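You operate a simulated robot arm through the tools that you are given. There is no shell and no other tool.

Carry out the task below with a simulated robot arm. There is one attempt and no reset: what you move stays moved.

Task
Switch the outlets off, park the green and blue plugs, shut the tray.
Fine: the lever on the outlet tray goes off first; each plug on the rest of its colour; the other plugs, dimmer and cord switch stay.

It is judged by the outcome, as a careful person would: the job done as asked, and still so three seconds after it is handed in. It fails if anything else is knocked over, pushed out of place, dropped, spilled or broken.

Robot
A 6-joint arm with a two-finger parallel gripper, fixed in place. Base frame: the origin is at the foot of the arm, x ahead of it, y to its left, z up. Readings come in cm, degrees, newtons and seconds.
With the tool pointing down near the work surface it reaches from about 46 to 88 cm from the base axis. Its first joint turns from -115.0 to 115.0 degrees. Payload 4.2 kg.
The tool frame sits at the grasp point between the pads (the TCP): z along the fingers, y along the line on which they close. The tips reach 2.3 cm beyond it. Largest opening 9.4 cm; finger width 3.8, thickness 1; the body of the gripper, 5.4 by 9.6 cm, starts 3.9 cm behind the TCP.
Orientation is that of the tool frame in the base frame, as a unit quaternion [x, y, z, w]. With the fingers straight down and closing along the base's y, the tool's x points along the base's -x, its y along +y and its z along -z.

Tools
- The arm moves only by the tool step_arm. Its argument "increments" is a list of rows, each a list of 3 entries, a list of its own where there are three numbers: the shift along the base's x, y, z in mm, then the turn, a rotation vector about the base's x, y, z in degrees, then the opening in per cent of the stroke, from 0 (shut) to 100 (fully open). In form: [[[x, y, z], [rx, ry, rz], hand], ...]. A call has 1 to 20 rows; each row is the pose to reach, as a shift and turn from the pose commanded when the call began. Rows are played at 5 a second. More than 5 cm and 8.6 degrees between two rows, or a gripper value outside its range, and nothing of the call is played. Where a pose cannot be reached the arm comes as near as it can. A force on the tool above 40 N (or 10 N above the force at the start of the call, whichever is more), or a blocked arm, ends the call early, and 0.2 s more pass. The fingers move at their own pace (about 10.8 cm/s each) and stop on an object; they squeeze with about 36 N. The grip force told is the motor's: it shows also when the fingers shut on nothing. Time passes only in rows, and 0.2 s behind the last, so rows that repeat a pose let the fingers close. It gives the time, the measured TCP pose, the force on the tool (base axes), the opening and the grip force at its end, in the units of the frame above (readings bear some noise), with the torque about the TCP (base axes, N m) and any sound that the robot's microphone picked up.
- Cameras (640 x 400 px; columns grow to the right, rows downward): "scene" is fixed at [20.92, 64.8, 132.79]; the picture's right is [-0.93, -0.38, 0.00], its down [-0.32, 0.78, -0.54] and it looks along [0.20, -0.50, -0.84] (base axes); focal length 334 px, centre (320, 200). "wrist" rides on the gripper at [8.6, 1.6, -7.4] in the tool frame; the picture's right is [-0.18, 0.98, 0.00], its down [-0.58, -0.11, -0.81] and it looks along [-0.79, -0.15, 0.59] (tool axes); focal length 243 px, centre (320, 200). There is no depth. A picture from a camera that has moved, and an enlarged one, comes with that camera's place and axes in the base frame and with its lens. The place of the scene camera against the robot may be out by one fixed shift of up to 1.8 cm in any direction.
- get_image(camera): a new picture of that camera. It takes no simulated time.
- slide_trunk(by): slides the trunk up (or, below 0, down) by that many cm; the arm rides with it, the base frame stays. It gives what a move gives, with no picture.
- inspect(camera, box): a new picture of the part [left, top, right, bottom] of that camera's present view, enlarged. It takes no simulated time.
- close_job(): hands the job in; it is judged then, once.

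Nothing tells you positions but the pictures and the camera data. Unless the task says otherwise, let go and move clear before handing in.

The tools are called after ">>>" as a command line: name --argument value ..., lists and objects as JSON in quotes. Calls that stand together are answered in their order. step_arm: Moves the arm, as the interface text tells. Its arguments: {"type":"object","properties":{"increments":{"type":"array"}},"required":["increments"]} The other tools are called the same way: slide_trunk (by) slides the trunk up or down; get_image (camera) takes a picture; inspect (camera, box) takes an enlarged picture of a part of a camera's view; close_job () hands the job in.

At the start:

```text
clock: 0.0
tool_pos: [35.24, 25.65, 94.41]
ee_rot: [0.0, 1.0, 0.0, 0.0]
wrist_force: [0.0, -1.1, -0.3]
ft_torque: [0.02, 0.01, -0.05]
width: 9.4
finger_force: 0.2
trunk travel left (down, up): [-55.0, 44.0]
```

scene: 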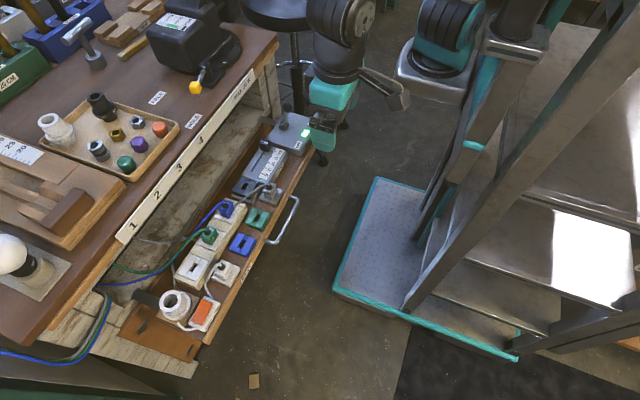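
wrist: 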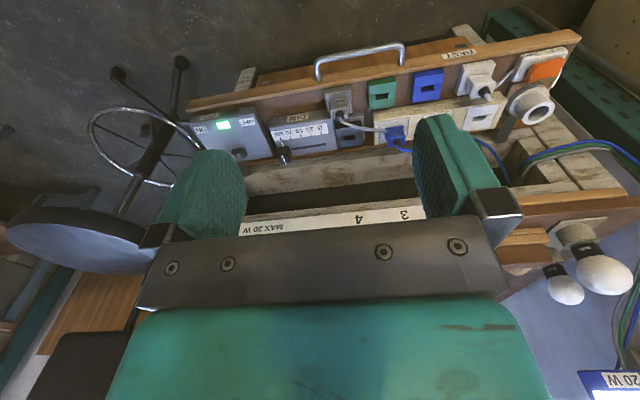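

I see a workbench with an open tray holding a lever box with a green light, a dimmer, an outlet strip with green, blue and white plugs, and green and blue rests. I'll look closer before moving.

>>> inspect --camera "scene" --box '[220, 100, 320, 200]'

>>> inspect --camera "scene" --box '[140, 180, 300, 340]'

>>> inspect --camera "wrist" --box '[180, 80, 380, 200]'

>>> inspect --camera "wrist" --box '[380, 30, 600, 160]'

```text
4.00 times, centred on (270, 150) of scene
camera zoom: at [20.92, 64.8, 132.79], right [-0.93, -0.38, 0.0], down [-0.32, 0.78, -0.54], along [0.2, -0.5, -0.84], focal length 1336 px, centre (520, 400)
```

zoom: 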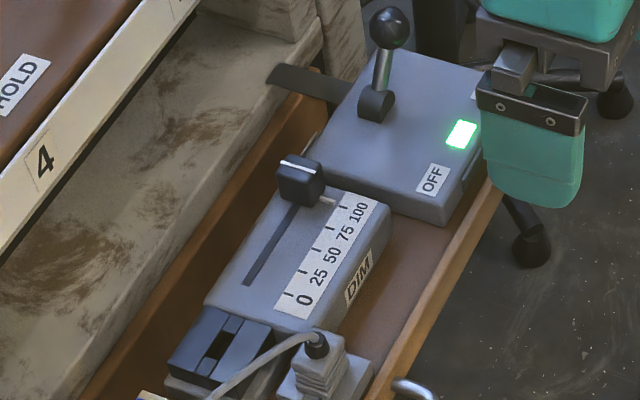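

```text
2.50 times, centred on (220, 260) of scene
camera zoom: at [20.92, 64.8, 132.79], right [-0.93, -0.38, 0.0], down [-0.32, 0.78, -0.54], along [0.2, -0.5, -0.84], focal length 835 px, centre (570, 50)
```

zoom: 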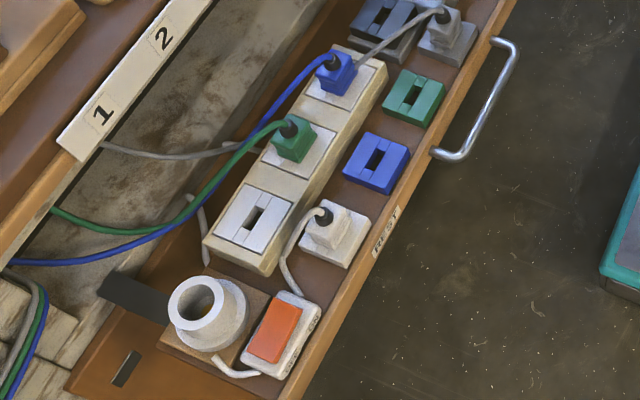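

```text
3.20 times, centred on (280, 140) of wrist
camera zoom: at [26.66, 27.28, 102.0], right [0.18, 0.98, 0.0], down [0.58, -0.11, 0.81], along [0.79, -0.15, -0.59], focal length 776 px, centre (448, 392)
```

zoom: 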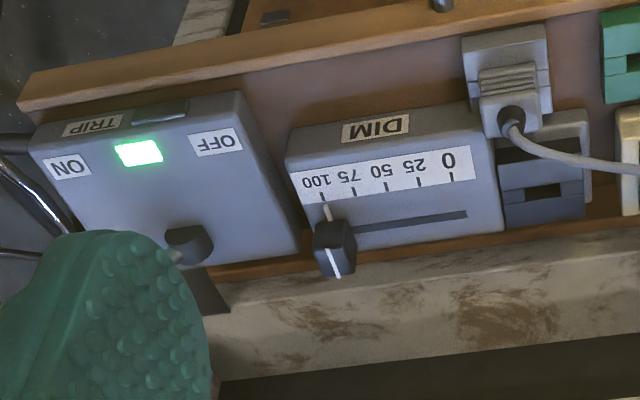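

```text
2.91 times, centred on (490, 95) of wrist
camera zoom: at [26.66, 27.28, 102.0], right [0.18, 0.98, 0.0], down [0.58, -0.11, 0.81], along [0.79, -0.15, -0.59], focal length 706 px, centre (-174, 506)
```

zoom: 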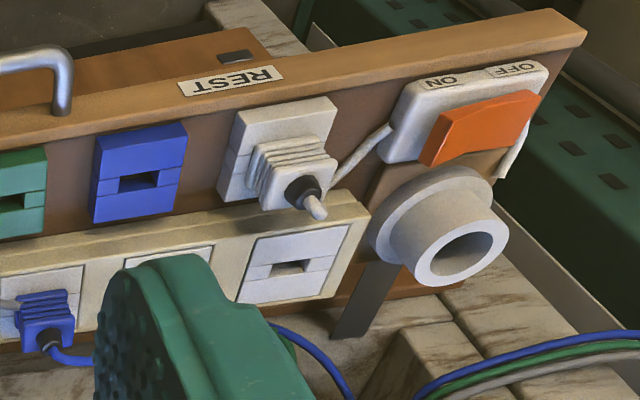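

The light on the lever box is green, so it is ON, at about (48, 6, 66). The strip is near x≈57, y≈35–50, and the table edge is at x≈64. I'll move the arm sideways, staying high, for a clearer wrist view of the lever and the rests.

>>> step_arm --increments '[[[10, -30, 0], [0, 0, 0], 100], [[20, -60, 0], [0, 0, 0], 100], [[30, -90, 0], [0, 0, 0], 100], [[40, -120, 0], [0, 0, 0], 100], [[40, -120, 0], [0, 0, 0], 100]]'

```text
clock: 1.2
tool_pos: [39.25, 13.85, 94.32]
ee_rot: [0.001, 1.0, 0.001, 0.001]
wrist_force: [-0.3, -1.0, 0.4]
ft_torque: [0.0, -0.03, 0.0]
width: 9.43
finger_force: 0.1
trunk travel left (down, up): [-55.0, 44.0]
```

>>> get_image --camera "wrist"

>>> get_image --camera "scene"

```text
taken
camera wrist: at [30.72, 15.43, 101.93], right [0.18, 0.98, 0.0], down [0.58, -0.11, 0.81], along [0.79, -0.15, -0.59], focal length 243 px, centre (320, 200)
```

wrist: 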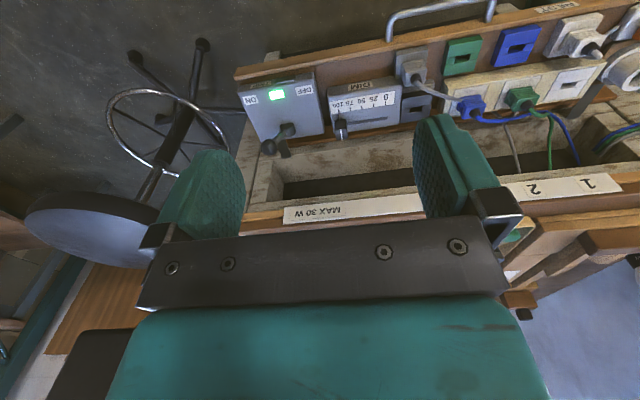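

```text
taken
```

scene: 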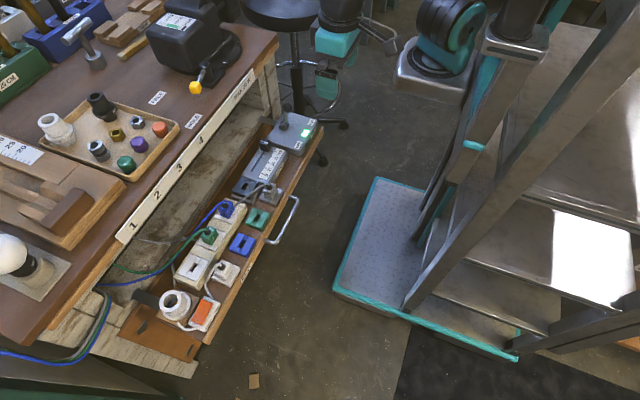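

Both plugs, the rests and the lever are now in view. I'll enlarge the areas I need for triangulation.

>>> inspect --camera "wrist" --box '[225, 60, 345, 160]'

>>> inspect --camera "wrist" --box '[380, 0, 500, 120]'

>>> inspect --camera "wrist" --box '[440, 20, 600, 140]'

>>> inspect --camera "scene" --box '[180, 180, 280, 280]'

>>> inspect --camera "scene" --box '[240, 90, 340, 190]'

```text
4.00 times, centred on (285, 110) of wrist
camera zoom: at [30.72, 15.43, 101.93], right [0.18, 0.98, 0.0], down [0.58, -0.11, 0.81], along [0.79, -0.15, -0.59], focal length 970 px, centre (460, 560)
```

zoom: 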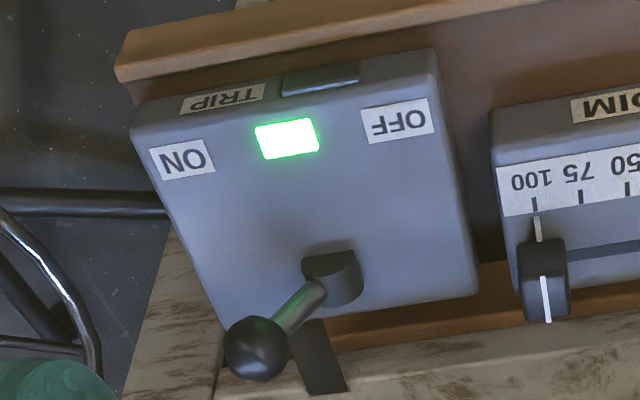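

```text
3.33 times, centred on (440, 60) of wrist
camera zoom: at [30.72, 15.43, 101.93], right [0.18, 0.98, 0.0], down [0.58, -0.11, 0.81], along [0.79, -0.15, -0.59], focal length 809 px, centre (-80, 667)
```

zoom: 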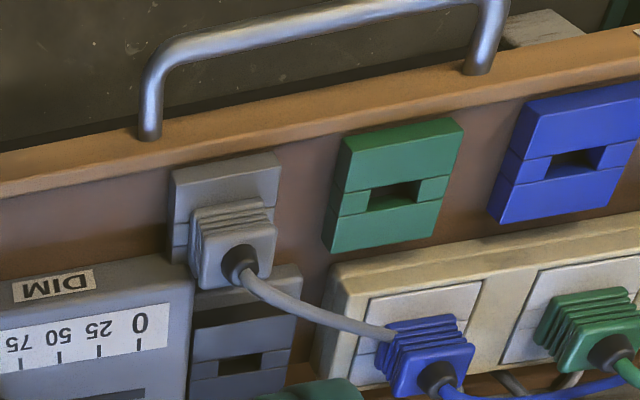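

```text
3.33 times, centred on (520, 80) of wrist
camera zoom: at [30.72, 15.43, 101.93], right [0.18, 0.98, 0.0], down [0.58, -0.11, 0.81], along [0.79, -0.15, -0.59], focal length 809 px, centre (-347, 600)
```

zoom: 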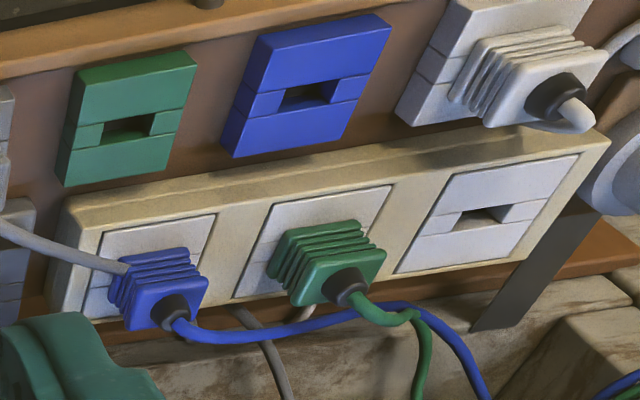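

```text
4.00 times, centred on (230, 230) of scene
camera zoom: at [20.92, 64.8, 132.79], right [-0.93, -0.38, 0.0], down [-0.32, 0.78, -0.54], along [0.2, -0.5, -0.84], focal length 1336 px, centre (680, 80)
```

zoom: 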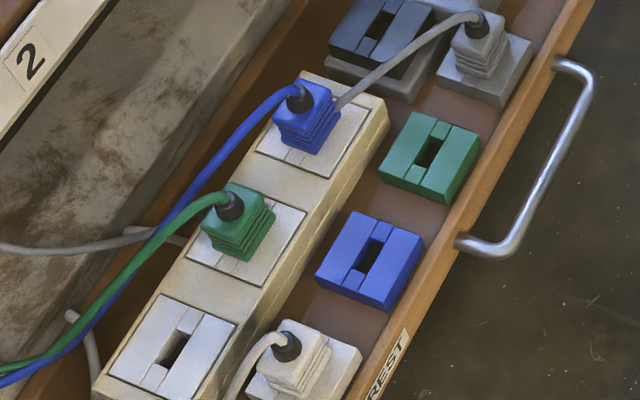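

```text
4.00 times, centred on (290, 140) of scene
camera zoom: at [20.92, 64.8, 132.79], right [-0.93, -0.38, 0.0], down [-0.32, 0.78, -0.54], along [0.2, -0.5, -0.84], focal length 1336 px, centre (440, 440)
```

zoom: 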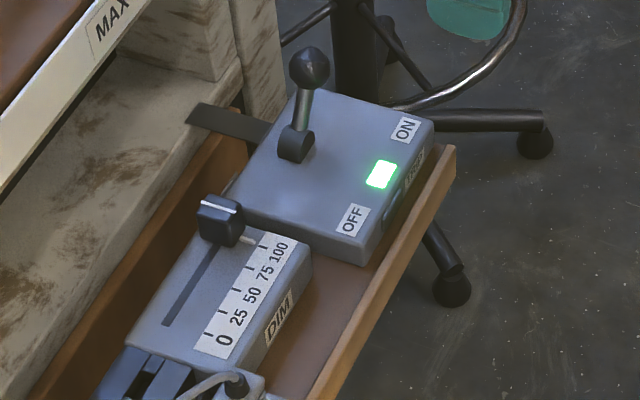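

Everything lines up with the base axes to within about 1°. The lever ball is at about (57.9, 1.2, 69), leaning to −y, which is ON. I'll hover over it to check its place in the wrist view.

>>> step_arm --increments '[[[30, -20, -10], [0, 0, 0], 100], [[60, -40, -20], [0, 0, 0], 100], [[90, -60, -30], [0, 0, 0], 100], [[120, -80, -40], [0, 0, 0], 100], [[150, -100, -55], [0, 0, 0], 100], [[186, -124, -70], [0, 0, 0], 100], [[186, -124, -70], [0, 0, 0], 100]]'

>>> get_image --camera "wrist"

>>> get_image --camera "scene"

```text
clock: 2.8
tool_pos: [57.73, 1.15, 87.29]
ee_rot: [0.0, 1.0, 0.0, 0.0]
wrist_force: [-0.2, -0.6, 1.3]
ft_torque: [0.04, 0.0, -0.02]
width: 9.42
finger_force: 0.1
trunk travel left (down, up): [-55.0, 44.0]
```

```text
taken
camera wrist: at [49.15, 2.84, 94.96], right [0.18, 0.98, 0.0], down [0.58, -0.11, 0.81], along [0.79, -0.15, -0.59], focal length 243 px, centre (320, 200)
```

wrist: 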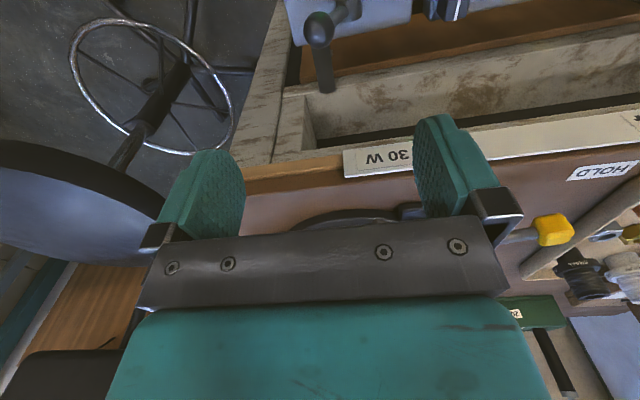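

```text
taken
```

scene: 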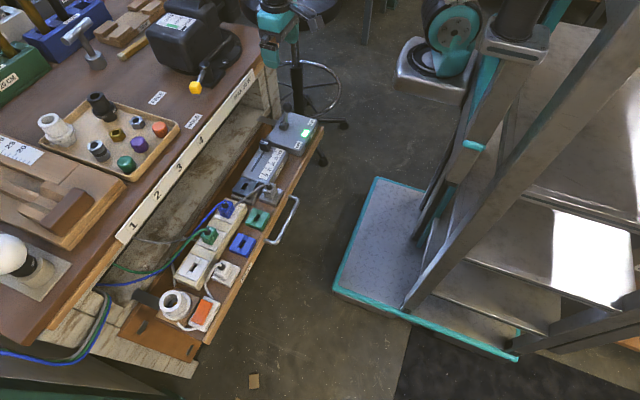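

The ball is in column 320 as predicted, at about (57.8, 1.2, 69). I'll close the fingers, move to its −y side and lower them beside it.

>>> step_arm --increments '[[[0, -20, 0], [0, 0, 0], 0], [[0, -40, 0], [0, 0, 0], 0], [[0, -40, -40], [0, 0, 0], 0], [[0, -40, -80], [0, 0, 0], 0], [[0, -40, -120], [0, 0, 0], 0], [[0, -40, -150], [0, 0, 0], 0], [[0, -40, -170], [0, 0, 0], 0], [[0, -40, -184], [0, 0, 0], 0], [[0, -40, -184], [0, 0, 0], 0]]'

>>> get_image --camera "wrist"

>>> inspect --camera "scene" --box '[240, 60, 360, 180]'

```text
clock: 4.8
tool_pos: [57.85, -2.87, 69.17]
ee_rot: [0.0, 1.0, 0.0, 0.001]
wrist_force: [0.0, -0.1, 0.3]
ft_torque: [-0.01, 0.02, 0.0]
width: 0.01
finger_force: 36.3
trunk travel left (down, up): [-55.0, 44.0]
```

```text
taken
camera wrist: at [49.21, -1.24, 76.63], right [0.18, 0.98, 0.0], down [0.58, -0.11, 0.81], along [0.79, -0.15, -0.59], focal length 243 px, centre (320, 200)
```

wrist: 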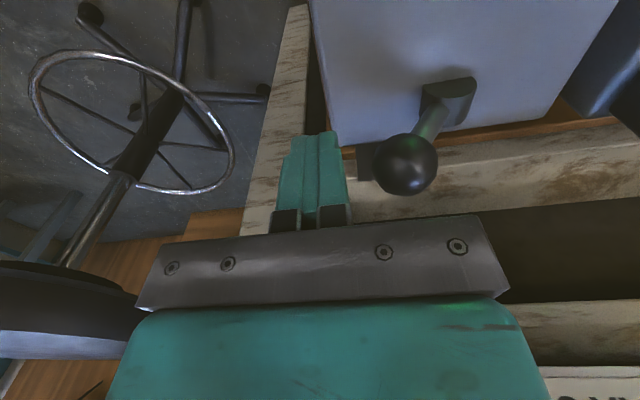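

```text
3.33 times, centred on (300, 120) of scene
camera zoom: at [20.92, 64.8, 132.79], right [-0.93, -0.38, 0.0], down [-0.32, 0.78, -0.54], along [0.2, -0.5, -0.84], focal length 1114 px, centre (387, 467)
```

zoom: 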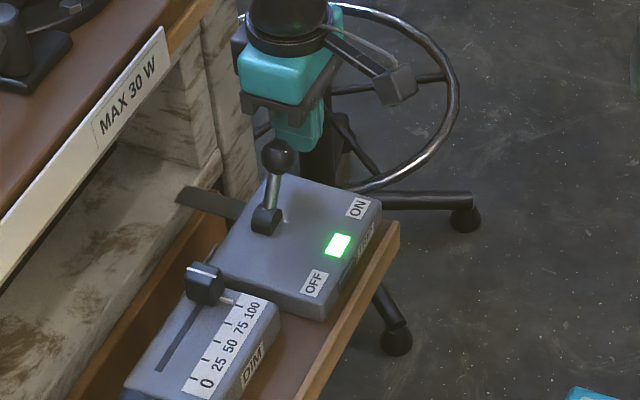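

The closed fingers are beside the ball, at its height. I'll push toward +y (OFF) slowly.

>>> step_arm --increments '[[[0, 8, 0], [0, 0, 0], 0], [[0, 16, 0], [0, 0, 0], 0], [[0, 22, 0], [0, 0, 0], 0], [[0, 28, 0], [0, 0, 0], 0], [[0, 34, 0], [0, 0, 0], 0], [[0, 40, 0], [0, 0, 0], 0], [[0, 46, 0], [0, 0, 0], 0], [[0, 52, 0], [0, 0, 0], 0], [[0, 58, 0], [0, 0, 0], 0], [[0, 58, 0], [0, 0, 0], 0]]'

>>> get_image --camera "wrist"

>>> inspect --camera "scene" --box '[240, 60, 360, 180]'

```text
clock: 5.6
tool_pos: [57.65, -1.32, 69.27]
ee_rot: [0.005, 1.0, -0.007, 0.001]
wrist_force: [-2.0, -21.2, 19.2]
ft_torque: [0.24, 0.01, -0.01]
width: 0.01
finger_force: 36.1
trunk travel left (down, up): [-55.0, 44.0]
stopped in row 4: the force on the tool passed its limit at 49 N (the readings are from after the stop); the commanded pose is now the measured one
```

```text
taken
camera wrist: at [49.17, 0.52, 76.74], right [0.19, 0.98, -0.01], down [0.58, -0.1, 0.81], along [0.79, -0.16, -0.59], focal length 243 px, centre (320, 200)
```

wrist: 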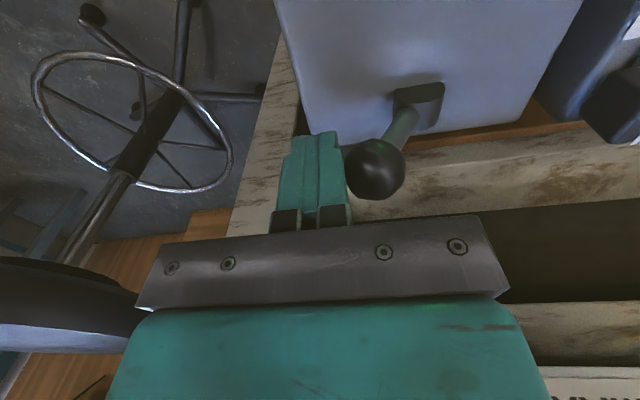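

```text
3.33 times, centred on (300, 120) of scene
camera zoom: at [20.92, 64.8, 132.79], right [-0.93, -0.38, 0.0], down [-0.32, 0.78, -0.54], along [0.2, -0.5, -0.84], focal length 1114 px, centre (387, 467)
```

zoom: 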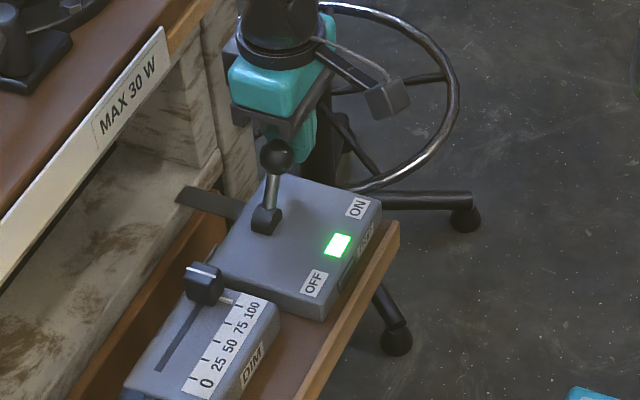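

The lever didn't move. Pushing straight sideways made the finger jam on the ball by friction. I'll back off, lower a little, and push along the lever's arc (sideways and up).

>>> step_arm --increments '[[[0, -6, 0], [0, 0, 0], 0], [[0, -6, -9], [0, 0, 0], 0], [[0, -1, -9], [0, 0, 0], 0], [[0, 3, -5], [0, 0, 0], 0], [[0, 6, -2], [0, 0, 0], 0], [[0, 9, 1], [0, 0, 0], 0], [[0, 12, 4], [0, 0, 0], 0], [[0, 15, 6], [0, 0, 0], 0], [[0, 18, 8], [0, 0, 0], 0], [[0, 21, 10], [0, 0, 0], 0]]'

>>> get_image --camera "wrist"

```text
clock: 7.8
tool_pos: [57.89, 1.0, 70.08]
ee_rot: [0.002, 1.0, -0.004, 0.001]
wrist_force: [0.1, -0.6, -0.3]
ft_torque: [0.0, -0.02, -0.04]
width: 0.02
finger_force: 35.7
trunk travel left (down, up): [-55.0, 44.0]
```

```text
taken
camera wrist: at [49.23, 2.79, 77.64], right [0.19, 0.98, -0.01], down [0.58, -0.1, 0.81], along [0.79, -0.16, -0.59], focal length 243 px, centre (320, 200)
```

wrist: 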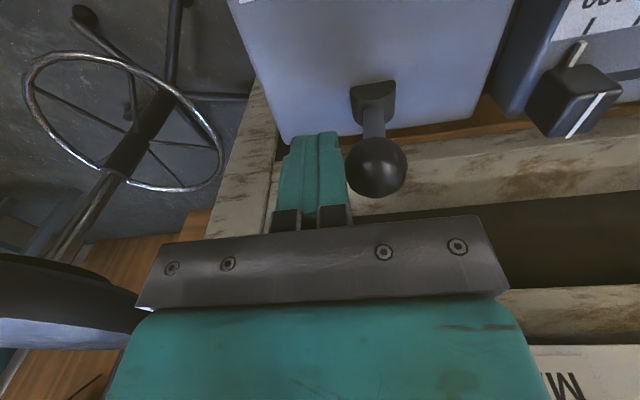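

The lever is moving with almost no force now. I'll carry on along the arc.

>>> step_arm --increments '[[[0, 4, 1], [0, 0, 0], 0], [[0, 8, 2], [0, 0, 0], 0], [[0, 12, 3], [0, 0, 0], 0], [[0, 16, 3], [0, 0, 0], 0], [[0, 20, 3], [0, 0, 0], 0], [[0, 24, 3], [0, 0, 0], 0], [[0, 28, 2], [0, 0, 0], 0], [[0, 32, 1], [0, 0, 0], 0], [[0, 32, 1], [0, 0, 0], 0]]'

>>> get_image --camera "wrist"

>>> inspect --camera "scene" --box '[240, 60, 360, 180]'

```text
clock: 9.8
tool_pos: [57.74, 4.29, 70.03]
ee_rot: [0.002, 1.0, -0.004, 0.001]
wrist_force: [-0.2, 0.4, 0.3]
ft_torque: [-0.02, -0.01, 0.0]
width: 0.01
finger_force: 35.9
trunk travel left (down, up): [-55.0, 44.0]
```

```text
taken
camera wrist: at [49.17, 6.01, 77.7], right [0.19, 0.98, -0.01], down [0.58, -0.1, 0.81], along [0.79, -0.16, -0.59], focal length 243 px, centre (320, 200)
```

wrist: 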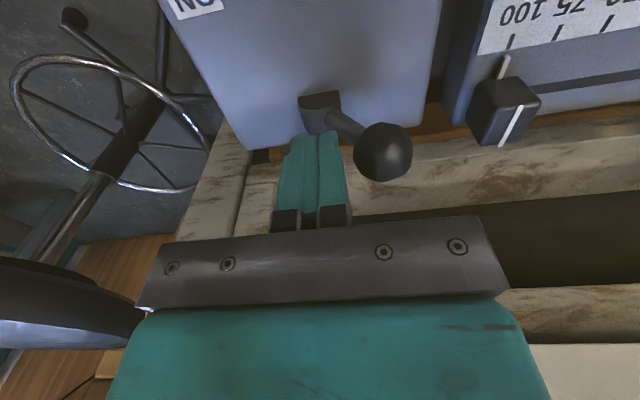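

```text
3.33 times, centred on (300, 120) of scene
camera zoom: at [20.92, 64.8, 132.79], right [-0.93, -0.38, 0.0], down [-0.32, 0.78, -0.54], along [0.2, -0.5, -0.84], focal length 1114 px, centre (387, 467)
```

zoom: 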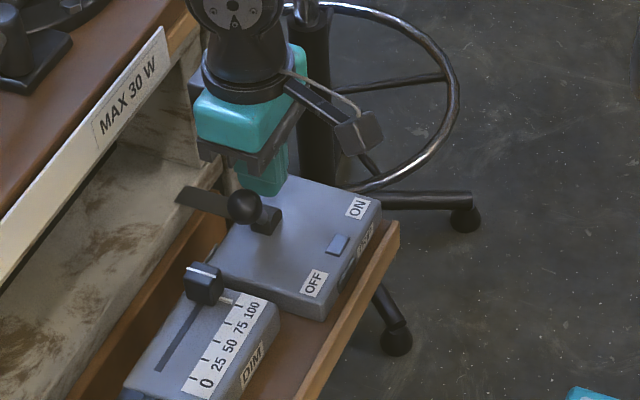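

The lever is at OFF and the light is out. I'll go straight up, then across to hover over the green plug with the fingers open.

>>> step_arm --increments '[[[0, -2, 30], [0.2, 0, 0.1], 0], [[0, -2, 75], [0.46, 0.1, 0.23], 0], [[0, -2, 120], [0.46, 0.1, 0.23], 0], [[-5, 0, 160], [0.46, 0.1, 0.23], 0], [[-10, 40, 180], [0.46, 0.1, 0.23], 100], [[-10, 85, 180], [0.46, 0.1, 0.23], 100], [[-10, 130, 180], [0.46, 0.1, 0.23], 100], [[-10, 175, 180], [0.46, 0.1, 0.23], 100], [[-10, 220, 180], [0.46, 0.1, 0.23], 100], [[-10, 265, 180], [0.46, 0.1, 0.23], 100], [[-10, 310, 180], [0.46, 0.1, 0.23], 100], [[-5, 350, 180], [0.46, 0.1, 0.23], 100], [[-2, 382, 170], [0.46, 0.1, 0.23], 100], [[-2, 382, 170], [0.46, 0.1, 0.23], 100]]'

>>> get_image --camera "wrist"

>>> get_image --camera "scene"

```text
clock: 12.8
tool_pos: [57.57, 42.42, 87.24]
ee_rot: [0.001, 1.0, 0.0, -0.001]
wrist_force: [0.9, 0.5, 0.5]
ft_torque: [0.06, -0.01, 0.04]
width: 9.4
finger_force: 0.1
trunk travel left (down, up): [-55.0, 44.0]
```

```text
taken
camera wrist: at [48.91, 44.13, 94.85], right [0.19, 0.98, 0.0], down [0.58, -0.11, 0.81], along [0.79, -0.15, -0.59], focal length 243 px, centre (320, 200)
```

wrist: 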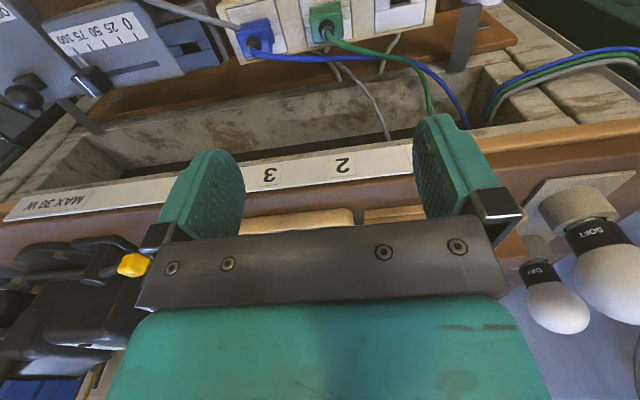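

```text
taken
```

scene: 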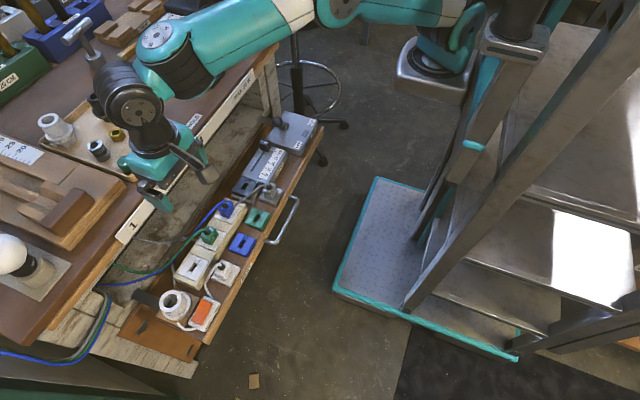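

The green plug is near column 325 at the top of the wrist view, almost straight below the TCP. I'll enlarge it to get its exact place, its size and how the cable runs.

>>> inspect --camera "wrist" --box '[220, 0, 440, 100]'

>>> inspect --camera "scene" --box '[160, 180, 280, 280]'

```text
2.91 times, centred on (330, 50) of wrist
camera zoom: at [48.91, 44.13, 94.85], right [0.19, 0.98, 0.0], down [0.58, -0.11, 0.81], along [0.79, -0.15, -0.59], focal length 706 px, centre (291, 636)
```

zoom: 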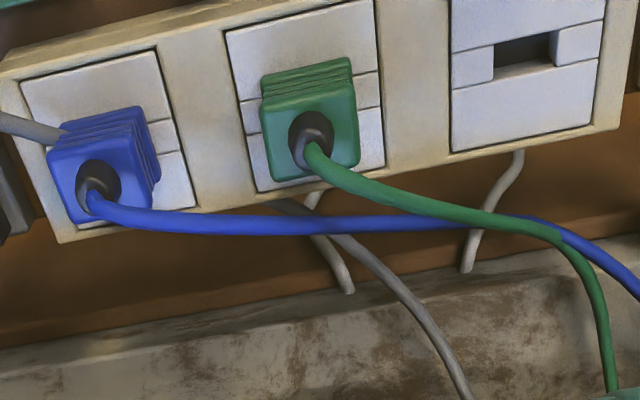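

```text
4.00 times, centred on (220, 230) of scene
camera zoom: at [20.92, 64.8, 132.79], right [-0.93, -0.38, 0.0], down [-0.32, 0.78, -0.54], along [0.2, -0.5, -0.84], focal length 1336 px, centre (720, 80)
```

zoom: 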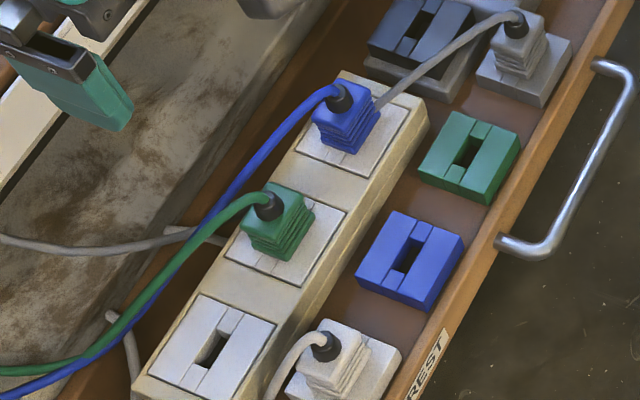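

From the two wrist views, the strip top is at z≈64.7 and the green plug is at about (58, 43.2) with its top at z≈67. Next I'll hover over the green rest, lower down, to measure its slot the same way.

>>> step_arm --increments '[[[-15, -20, -20], [0, 0, 0], 100], [[-30, -40, -45], [0, 0, 0], 100], [[-45, -60, -70], [0, 0, 0], 100], [[-52.5, -78.8, -93.7], [0, 0, 0], 100], [[-52.5, -78.8, -93.7], [0, 0, 0], 100], [[-52.5, -78.8, -93.7], [0, 0, 0], 100]]'

>>> get_image --camera "wrist"

>>> inspect --camera "wrist" --box '[240, 0, 400, 100]'

```text
clock: 14.2
tool_pos: [52.51, 34.61, 77.72]
ee_rot: [0.001, 1.0, -0.001, 0.001]
wrist_force: [-0.7, -0.3, 0.1]
ft_torque: [0.01, -0.02, 0.02]
width: 9.4
finger_force: 0.1
trunk travel left (down, up): [-55.0, 44.0]
```

```text
taken
camera wrist: at [43.83, 36.28, 85.31], right [0.19, 0.98, 0.0], down [0.58, -0.11, 0.81], along [0.79, -0.15, -0.59], focal length 243 px, centre (320, 200)
```

wrist: 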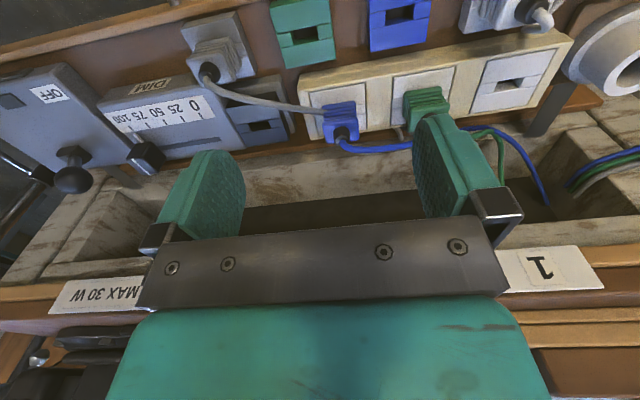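

```text
4.00 times, centred on (320, 50) of wrist
camera zoom: at [43.83, 36.28, 85.31], right [0.19, 0.98, 0.0], down [0.58, -0.11, 0.81], along [0.79, -0.15, -0.59], focal length 970 px, centre (320, 800)
```

zoom: 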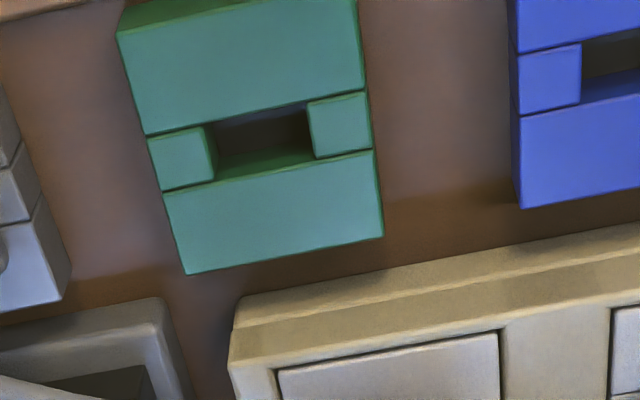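

I'll repeat the same pose once, to see how much of the difference between commanded and measured position is noise or settling.

>>> step_arm --increments '[[[0, 0, 0], [0, 0, 0], 100], [[0, 0, 0], [0, 0, 0], 100]]'

>>> inspect --camera "wrist" --box '[260, 0, 420, 100]'

>>> step_arm --increments '[[[0, 0, 0], [0, 0, 0], 100]]'

>>> inspect --camera "wrist" --box '[300, 0, 580, 160]'

```text
clock: 14.8
tool_pos: [52.46, 34.6, 77.67]
ee_rot: [0.001, 1.0, -0.001, 0.0]
wrist_force: [1.0, -0.1, -0.2]
ft_torque: [-0.01, 0.01, 0.0]
width: 9.39
finger_force: 0.1
trunk travel left (down, up): [-55.0, 44.0]
```

```text
4.00 times, centred on (340, 50) of wrist
camera zoom: at [43.83, 36.29, 85.32], right [0.19, 0.98, 0.0], down [0.58, -0.11, 0.81], along [0.79, -0.15, -0.59], focal length 970 px, centre (240, 800)
```

zoom: 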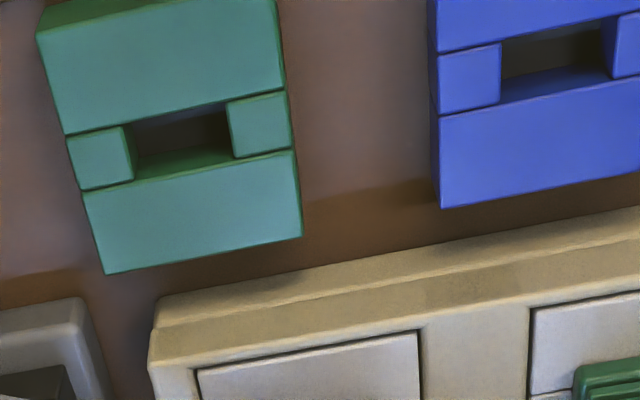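

```text
clock: 15.2
tool_pos: [52.37, 34.61, 77.72]
ee_rot: [0.002, 1.0, -0.001, 0.0]
wrist_force: [-0.3, 0.5, 0.1]
ft_torque: [0.0, -0.01, 0.0]
width: 9.41
finger_force: 0.0
trunk travel left (down, up): [-55.0, 44.0]
```

```text
2.29 times, centred on (440, 80) of wrist
camera zoom: at [43.83, 36.29, 85.32], right [0.19, 0.98, 0.0], down [0.58, -0.11, 0.81], along [0.79, -0.15, -0.59], focal length 555 px, centre (46, 474)
```

zoom: 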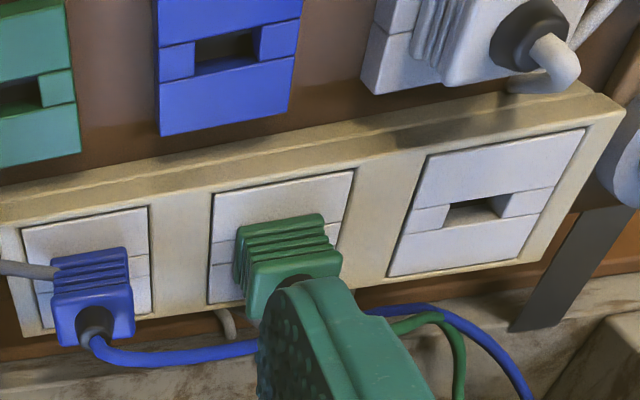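

Triangulation from three wrist views agrees closely:
- Green slot: about (51.6, 33.6, 62.8)
- Blue slot: about (51.6, 41.0, 62.8)
- Sockets: x≈57.85, y≈43.05 (green plug) and y≈35.65 (blue plug), with the top at z≈64.7

I'll move over the green plug with the fingers partly open and check before going down.

>>> step_arm --increments '[[[16, 28, 5], [0, 0, 0.1], 64], [[32, 56, 5], [0.1, 0, 0.17], 64], [[48.7, 84, 5], [0.1, 0, 0.17], 64], [[48.7, 84, 5], [0.1, 0, 0.17], 64], [[48.7, 84, 5], [0.1, 0, 0.17], 64]]'

>>> inspect --camera "wrist" --box '[220, 0, 460, 150]'

>>> inspect --camera "scene" --box '[140, 150, 280, 280]'

```text
clock: 16.4
tool_pos: [57.4, 42.79, 78.12]
ee_rot: [-0.001, 1.0, -0.001, 0.0]
wrist_force: [-0.5, 0.0, -0.2]
ft_torque: [0.05, 0.01, -0.02]
width: 6.03
finger_force: 0.0
trunk travel left (down, up): [-55.0, 44.0]
```

```text
2.67 times, centred on (340, 75) of wrist
camera zoom: at [48.85, 44.49, 85.84], right [0.18, 0.98, 0.0], down [0.58, -0.11, 0.81], along [0.79, -0.15, -0.59], focal length 647 px, centre (267, 533)
```

zoom: 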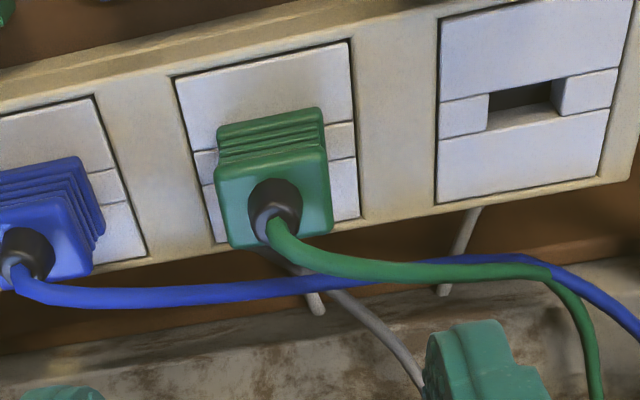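

```text
3.08 times, centred on (210, 215) of scene
camera zoom: at [20.92, 64.8, 132.79], right [-0.93, -0.38, 0.0], down [-0.32, 0.78, -0.54], along [0.2, -0.5, -0.84], focal length 1028 px, centre (658, 154)
```

zoom: 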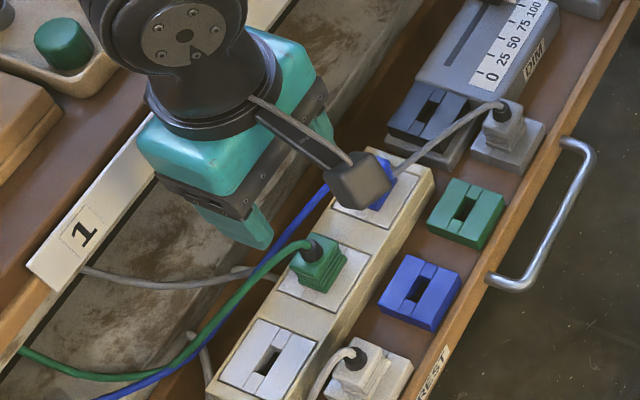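

The plug is at about (58, 43.05), which matches. I'll shift 2 mm in y and lower over it, stopping with the tips just above the strip.

>>> step_arm --increments '[[[0, 2, -30], [0, 0, 0], 64], [[0, 2, -60], [0, 0, 0], 64], [[0, 2, -80], [0, 0, 0], 64], [[0, 2, -92], [0, 0, 0], 64], [[0, 2, -100], [0, 0, 0], 64], [[0, 2, -107], [0, 0, 0], 64], [[0, 2, -107], [0, 0, 0], 64]]'

>>> get_image --camera "wrist"

>>> inspect --camera "scene" --box '[140, 150, 280, 280]'

```text
clock: 18.0
tool_pos: [57.14, 43.2, 67.68]
ee_rot: [-0.001, 1.0, -0.001, 0.0]
wrist_force: [0.5, -0.3, 0.2]
ft_torque: [-0.02, 0.0, -0.01]
width: 6.0
finger_force: 0.1
trunk travel left (down, up): [-55.0, 44.0]
```

```text
taken
camera wrist: at [48.62, 44.83, 75.2], right [0.18, 0.98, 0.0], down [0.58, -0.11, 0.81], along [0.79, -0.15, -0.59], focal length 243 px, centre (320, 200)
```

wrist: 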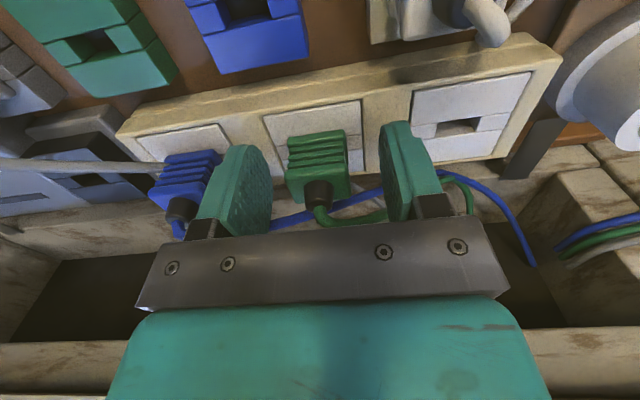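

```text
3.08 times, centred on (210, 215) of scene
camera zoom: at [20.92, 64.8, 132.79], right [-0.93, -0.38, 0.0], down [-0.32, 0.78, -0.54], along [0.2, -0.5, -0.84], focal length 1028 px, centre (658, 154)
```

zoom: 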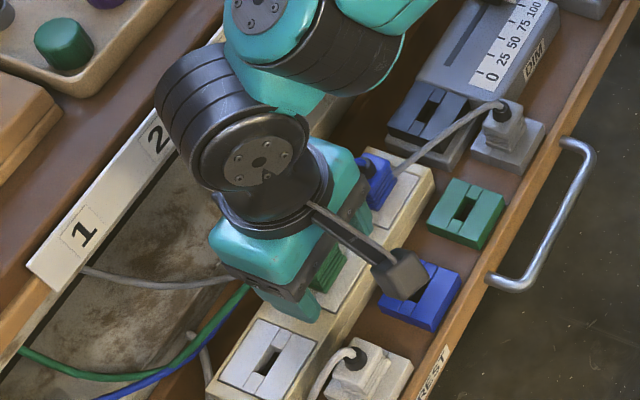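

The plug sits between the fingers, about 1.5 mm off-centre. I'll adjust slightly and close on it.

>>> step_arm --increments '[[[0, -1.5, -2.5], [0, 0, 0], 64], [[0, -1.5, -2.5], [0, 0, 0], 50], [[0, -1.5, -2.5], [0, 0, 0], 36], [[0, -1.5, -2.5], [0, 0, 0], 20], [[0, -1.5, -2.5], [0, 0, 0], 20], [[0, -1.5, -2.5], [0, 0, 0], 10], [[0, -1.5, -2.5], [0, 0, 0], 10], [[0, -1.5, -2.5], [0, 0, 0], 10]]'

>>> get_image --camera "wrist"

```text
clock: 19.8
tool_pos: [57.17, 43.04, 67.33]
ee_rot: [-0.001, 1.0, 0.001, 0.0]
wrist_force: [0.5, 3.0, -0.3]
ft_torque: [0.03, 0.05, -0.02]
width: 3.08
finger_force: 36.0
trunk travel left (down, up): [-55.0, 44.0]
```

```text
taken
camera wrist: at [48.65, 44.64, 74.92], right [0.18, 0.98, 0.0], down [0.58, -0.11, 0.81], along [0.79, -0.15, -0.59], focal length 243 px, centre (320, 200)
```

wrist: 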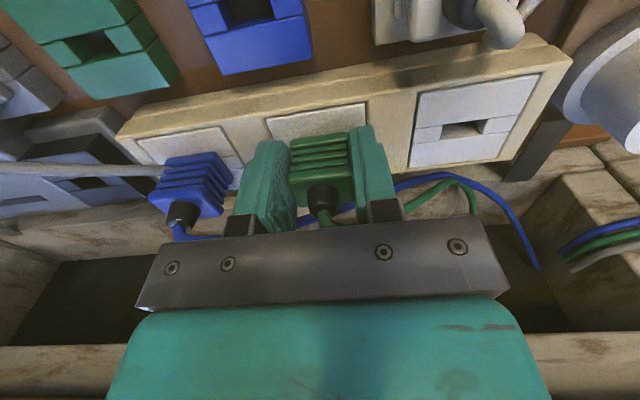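

The plug is gripped (3.08 cm wide) and centred. Before lifting, I'll use this close view to refine the offset from socket to rest.

>>> inspect --camera "wrist" --box '[10, 0, 170, 100]'

>>> inspect --camera "wrist" --box '[390, 60, 550, 160]'

>>> inspect --camera "wrist" --box '[170, 0, 330, 100]'

>>> inspect --camera "wrist" --box '[230, 90, 410, 240]'

```text
4.00 times, centred on (90, 50) of wrist
camera zoom: at [48.65, 44.64, 74.92], right [0.18, 0.98, 0.0], down [0.58, -0.11, 0.81], along [0.79, -0.15, -0.59], focal length 970 px, centre (1240, 800)
```

zoom: 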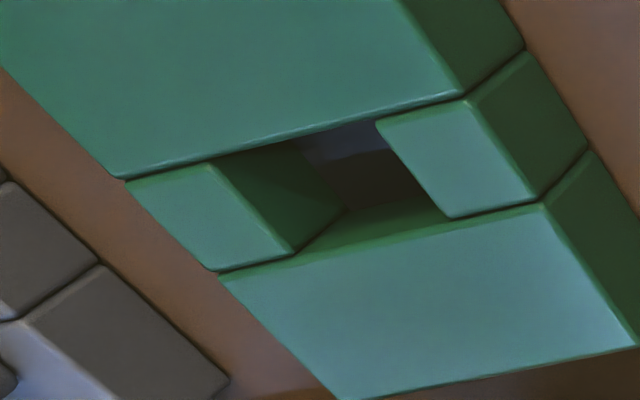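

```text
4.00 times, centred on (470, 110) of wrist
camera zoom: at [48.65, 44.64, 74.92], right [0.18, 0.98, 0.0], down [0.58, -0.11, 0.81], along [0.79, -0.15, -0.59], focal length 970 px, centre (-280, 560)
```

zoom: 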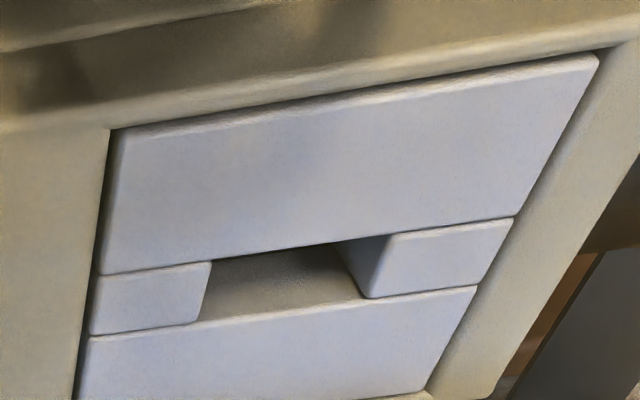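

```text
4.00 times, centred on (250, 50) of wrist
camera zoom: at [48.65, 44.64, 74.92], right [0.18, 0.98, 0.0], down [0.58, -0.11, 0.81], along [0.79, -0.15, -0.59], focal length 970 px, centre (600, 800)
```

zoom: 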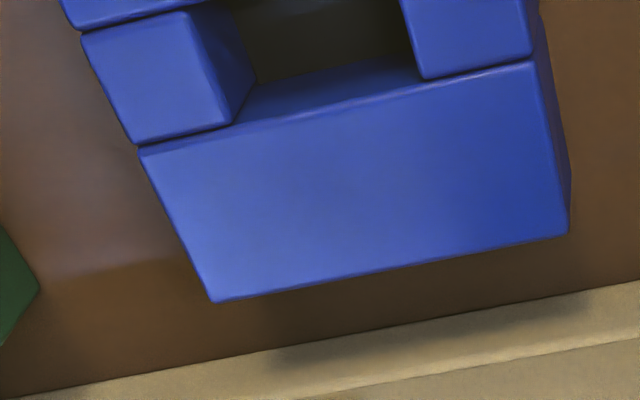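

```text
2.67 times, centred on (320, 165) of wrist
camera zoom: at [48.65, 44.64, 74.92], right [0.18, 0.98, 0.0], down [0.58, -0.11, 0.81], along [0.79, -0.15, -0.59], focal length 647 px, centre (320, 293)
```

zoom: 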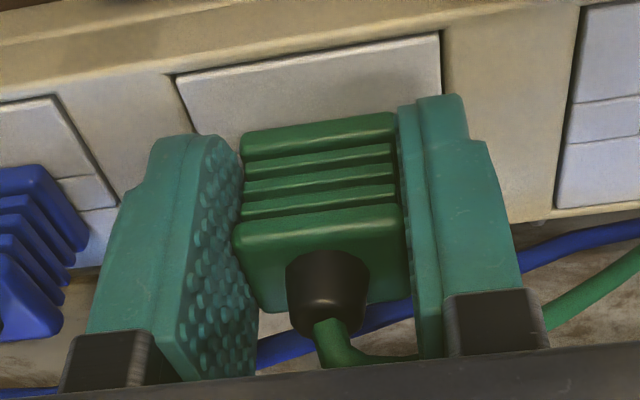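

The refined offset from socket to green rest is about (−6.2, −9.46, −1.94) cm. I'll pull the plug straight up, slowly.

>>> step_arm --increments '[[[0, 0, 3], [0, 0, 0], 10], [[0, 0, 6], [0, 0, 0], 10], [[0, 0, 10], [0, 0, 0], 10], [[0, 0, 14], [0, 0, 0], 10], [[0, 0, 18], [0, 0, 0], 10], [[0, 0, 25], [0, 0, 0], 10], [[0, 0, 35], [0, 0, 0], 10], [[0, 0, 50], [0, 0, 0], 10], [[0, 0, 70], [0, 0, 0], 10], [[0, 0, 80], [0, 0, 0], 10], [[0, 0, 80], [0, 0, 0], 10]]'

>>> get_image --camera "wrist"

>>> inspect --camera "scene" --box '[140, 150, 280, 280]'

```text
clock: 22.2
tool_pos: [57.25, 42.96, 75.43]
ee_rot: [-0.002, 1.0, 0.0, -0.001]
wrist_force: [0.3, 0.4, -1.0]
ft_torque: [-0.01, 0.0, -0.04]
width: 3.11
finger_force: 36.1
trunk travel left (down, up): [-55.0, 44.0]
```

```text
taken
camera wrist: at [48.67, 44.65, 83.02], right [0.18, 0.98, 0.0], down [0.58, -0.11, 0.81], along [0.79, -0.15, -0.59], focal length 243 px, centre (320, 200)
```

wrist: 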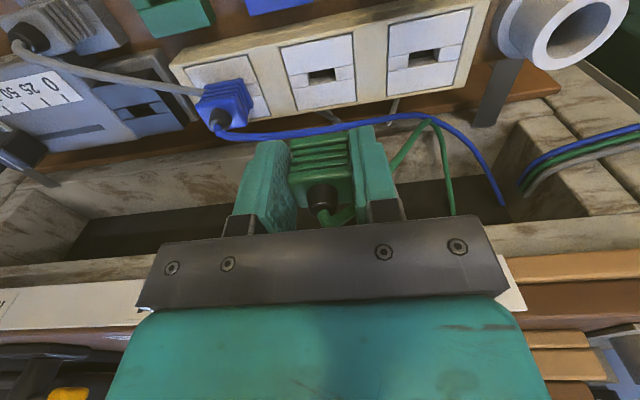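

```text
3.08 times, centred on (210, 215) of scene
camera zoom: at [20.92, 64.8, 132.79], right [-0.93, -0.38, 0.0], down [-0.32, 0.78, -0.54], along [0.2, -0.5, -0.84], focal length 1028 px, centre (658, 154)
```

zoom: 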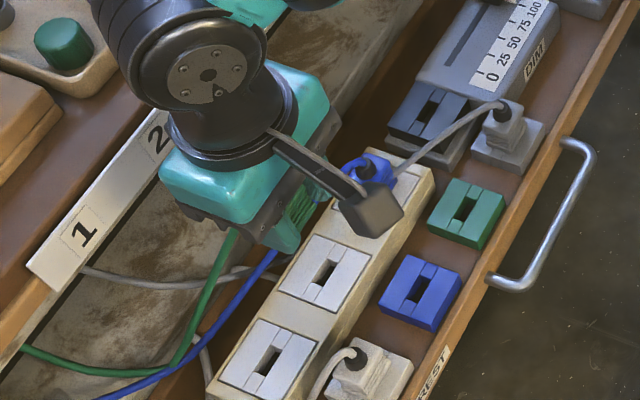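

The green plug came out cleanly and its socket slot is now in view. I'll measure that slot exactly.

>>> inspect --camera "wrist" --box '[250, 30, 410, 130]'

>>> inspect --camera "wrist" --box '[240, 120, 400, 240]'

```text
4.00 times, centred on (330, 80) of wrist
camera zoom: at [48.67, 44.65, 83.02], right [0.18, 0.98, 0.0], down [0.58, -0.11, 0.81], along [0.79, -0.15, -0.59], focal length 970 px, centre (280, 680)
```

zoom: 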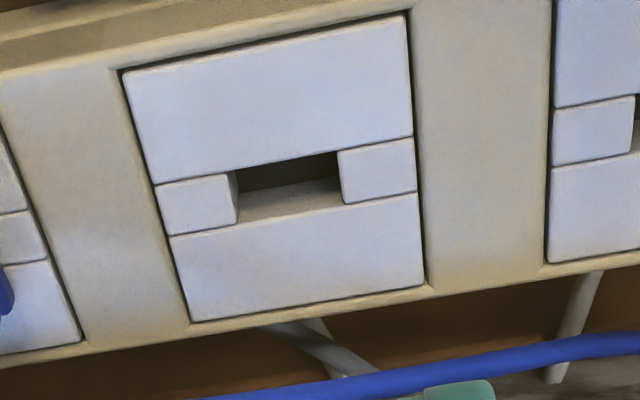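

```text
3.33 times, centred on (320, 180) of wrist
camera zoom: at [48.67, 44.65, 83.02], right [0.18, 0.98, 0.0], down [0.58, -0.11, 0.81], along [0.79, -0.15, -0.59], focal length 809 px, centre (320, 267)
```

zoom: 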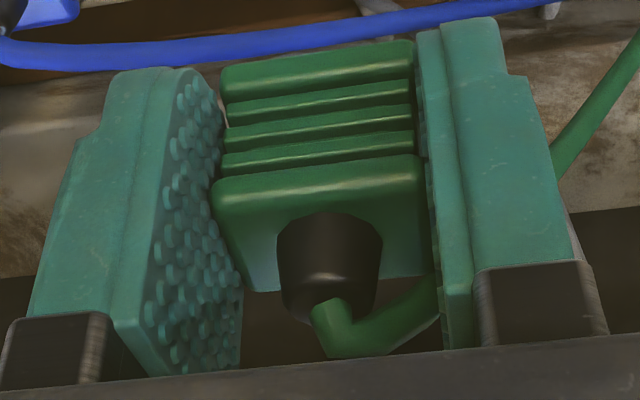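

The socket slot centre sits at wrist pixel (322.2, 76.9). I'll move the plug over the green rest by the planned offset and check that the rest's slot lands on the same pixel.

>>> step_arm --increments '[[[-20, 0, 0], [0, 0, 0], 10], [[-42, -10, 0], [0, 0, 0], 10], [[-62, -30, 0], [0, 0, 0], 10], [[-62, -55, 0], [0, 0, 0], 10], [[-62, -78, 0], [0, 0, 0], 10], [[-62, -94.6, -8], [0, 0, 0], 10], [[-62, -94.6, -19.4], [0, 0, 0], 10], [[-62, -94.6, -19.4], [0, 0, 0], 10], [[-62, -94.6, -19.4], [0, 0, 0], 10]]'

>>> get_image --camera "wrist"

>>> inspect --camera "wrist" --box '[250, 30, 410, 130]'

>>> inspect --camera "scene" --box '[140, 150, 300, 300]'

```text
clock: 24.2
tool_pos: [50.99, 33.49, 73.34]
ee_rot: [-0.001, 1.0, -0.001, 0.0]
wrist_force: [0.5, -0.3, -0.5]
ft_torque: [-0.01, 0.02, 0.01]
width: 3.1
finger_force: 35.6
trunk travel left (down, up): [-55.0, 44.0]
```

```text
taken
camera wrist: at [42.45, 35.19, 81.0], right [0.18, 0.98, 0.0], down [0.58, -0.11, 0.81], along [0.79, -0.15, -0.59], focal length 243 px, centre (320, 200)
```

wrist: 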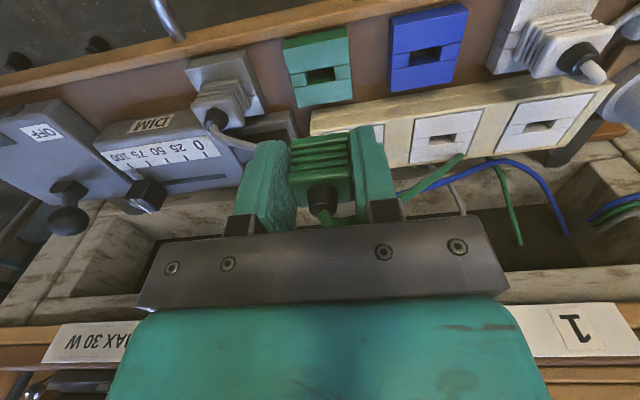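

```text
4.00 times, centred on (330, 80) of wrist
camera zoom: at [42.45, 35.19, 81.0], right [0.18, 0.98, 0.0], down [0.58, -0.11, 0.81], along [0.79, -0.15, -0.59], focal length 970 px, centre (280, 680)
```

zoom: 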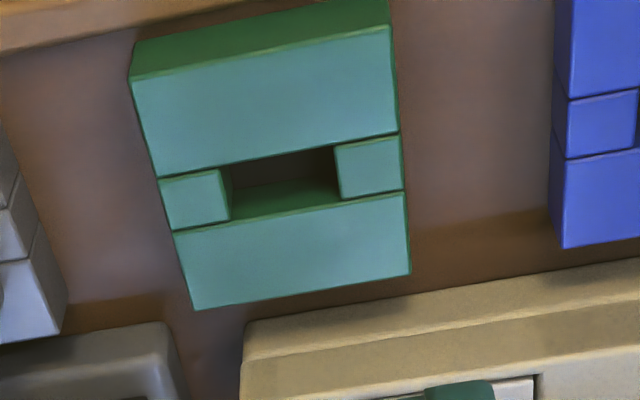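

```text
2.67 times, centred on (220, 225) of scene
camera zoom: at [20.92, 64.8, 132.79], right [-0.93, -0.38, 0.0], down [-0.32, 0.78, -0.54], along [0.2, -0.5, -0.84], focal length 891 px, centre (587, 133)
```

zoom: 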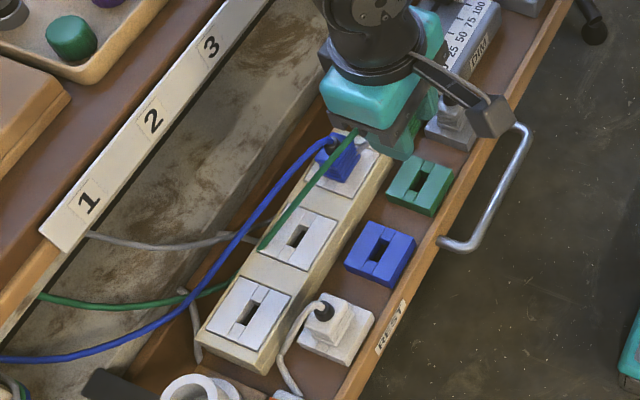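

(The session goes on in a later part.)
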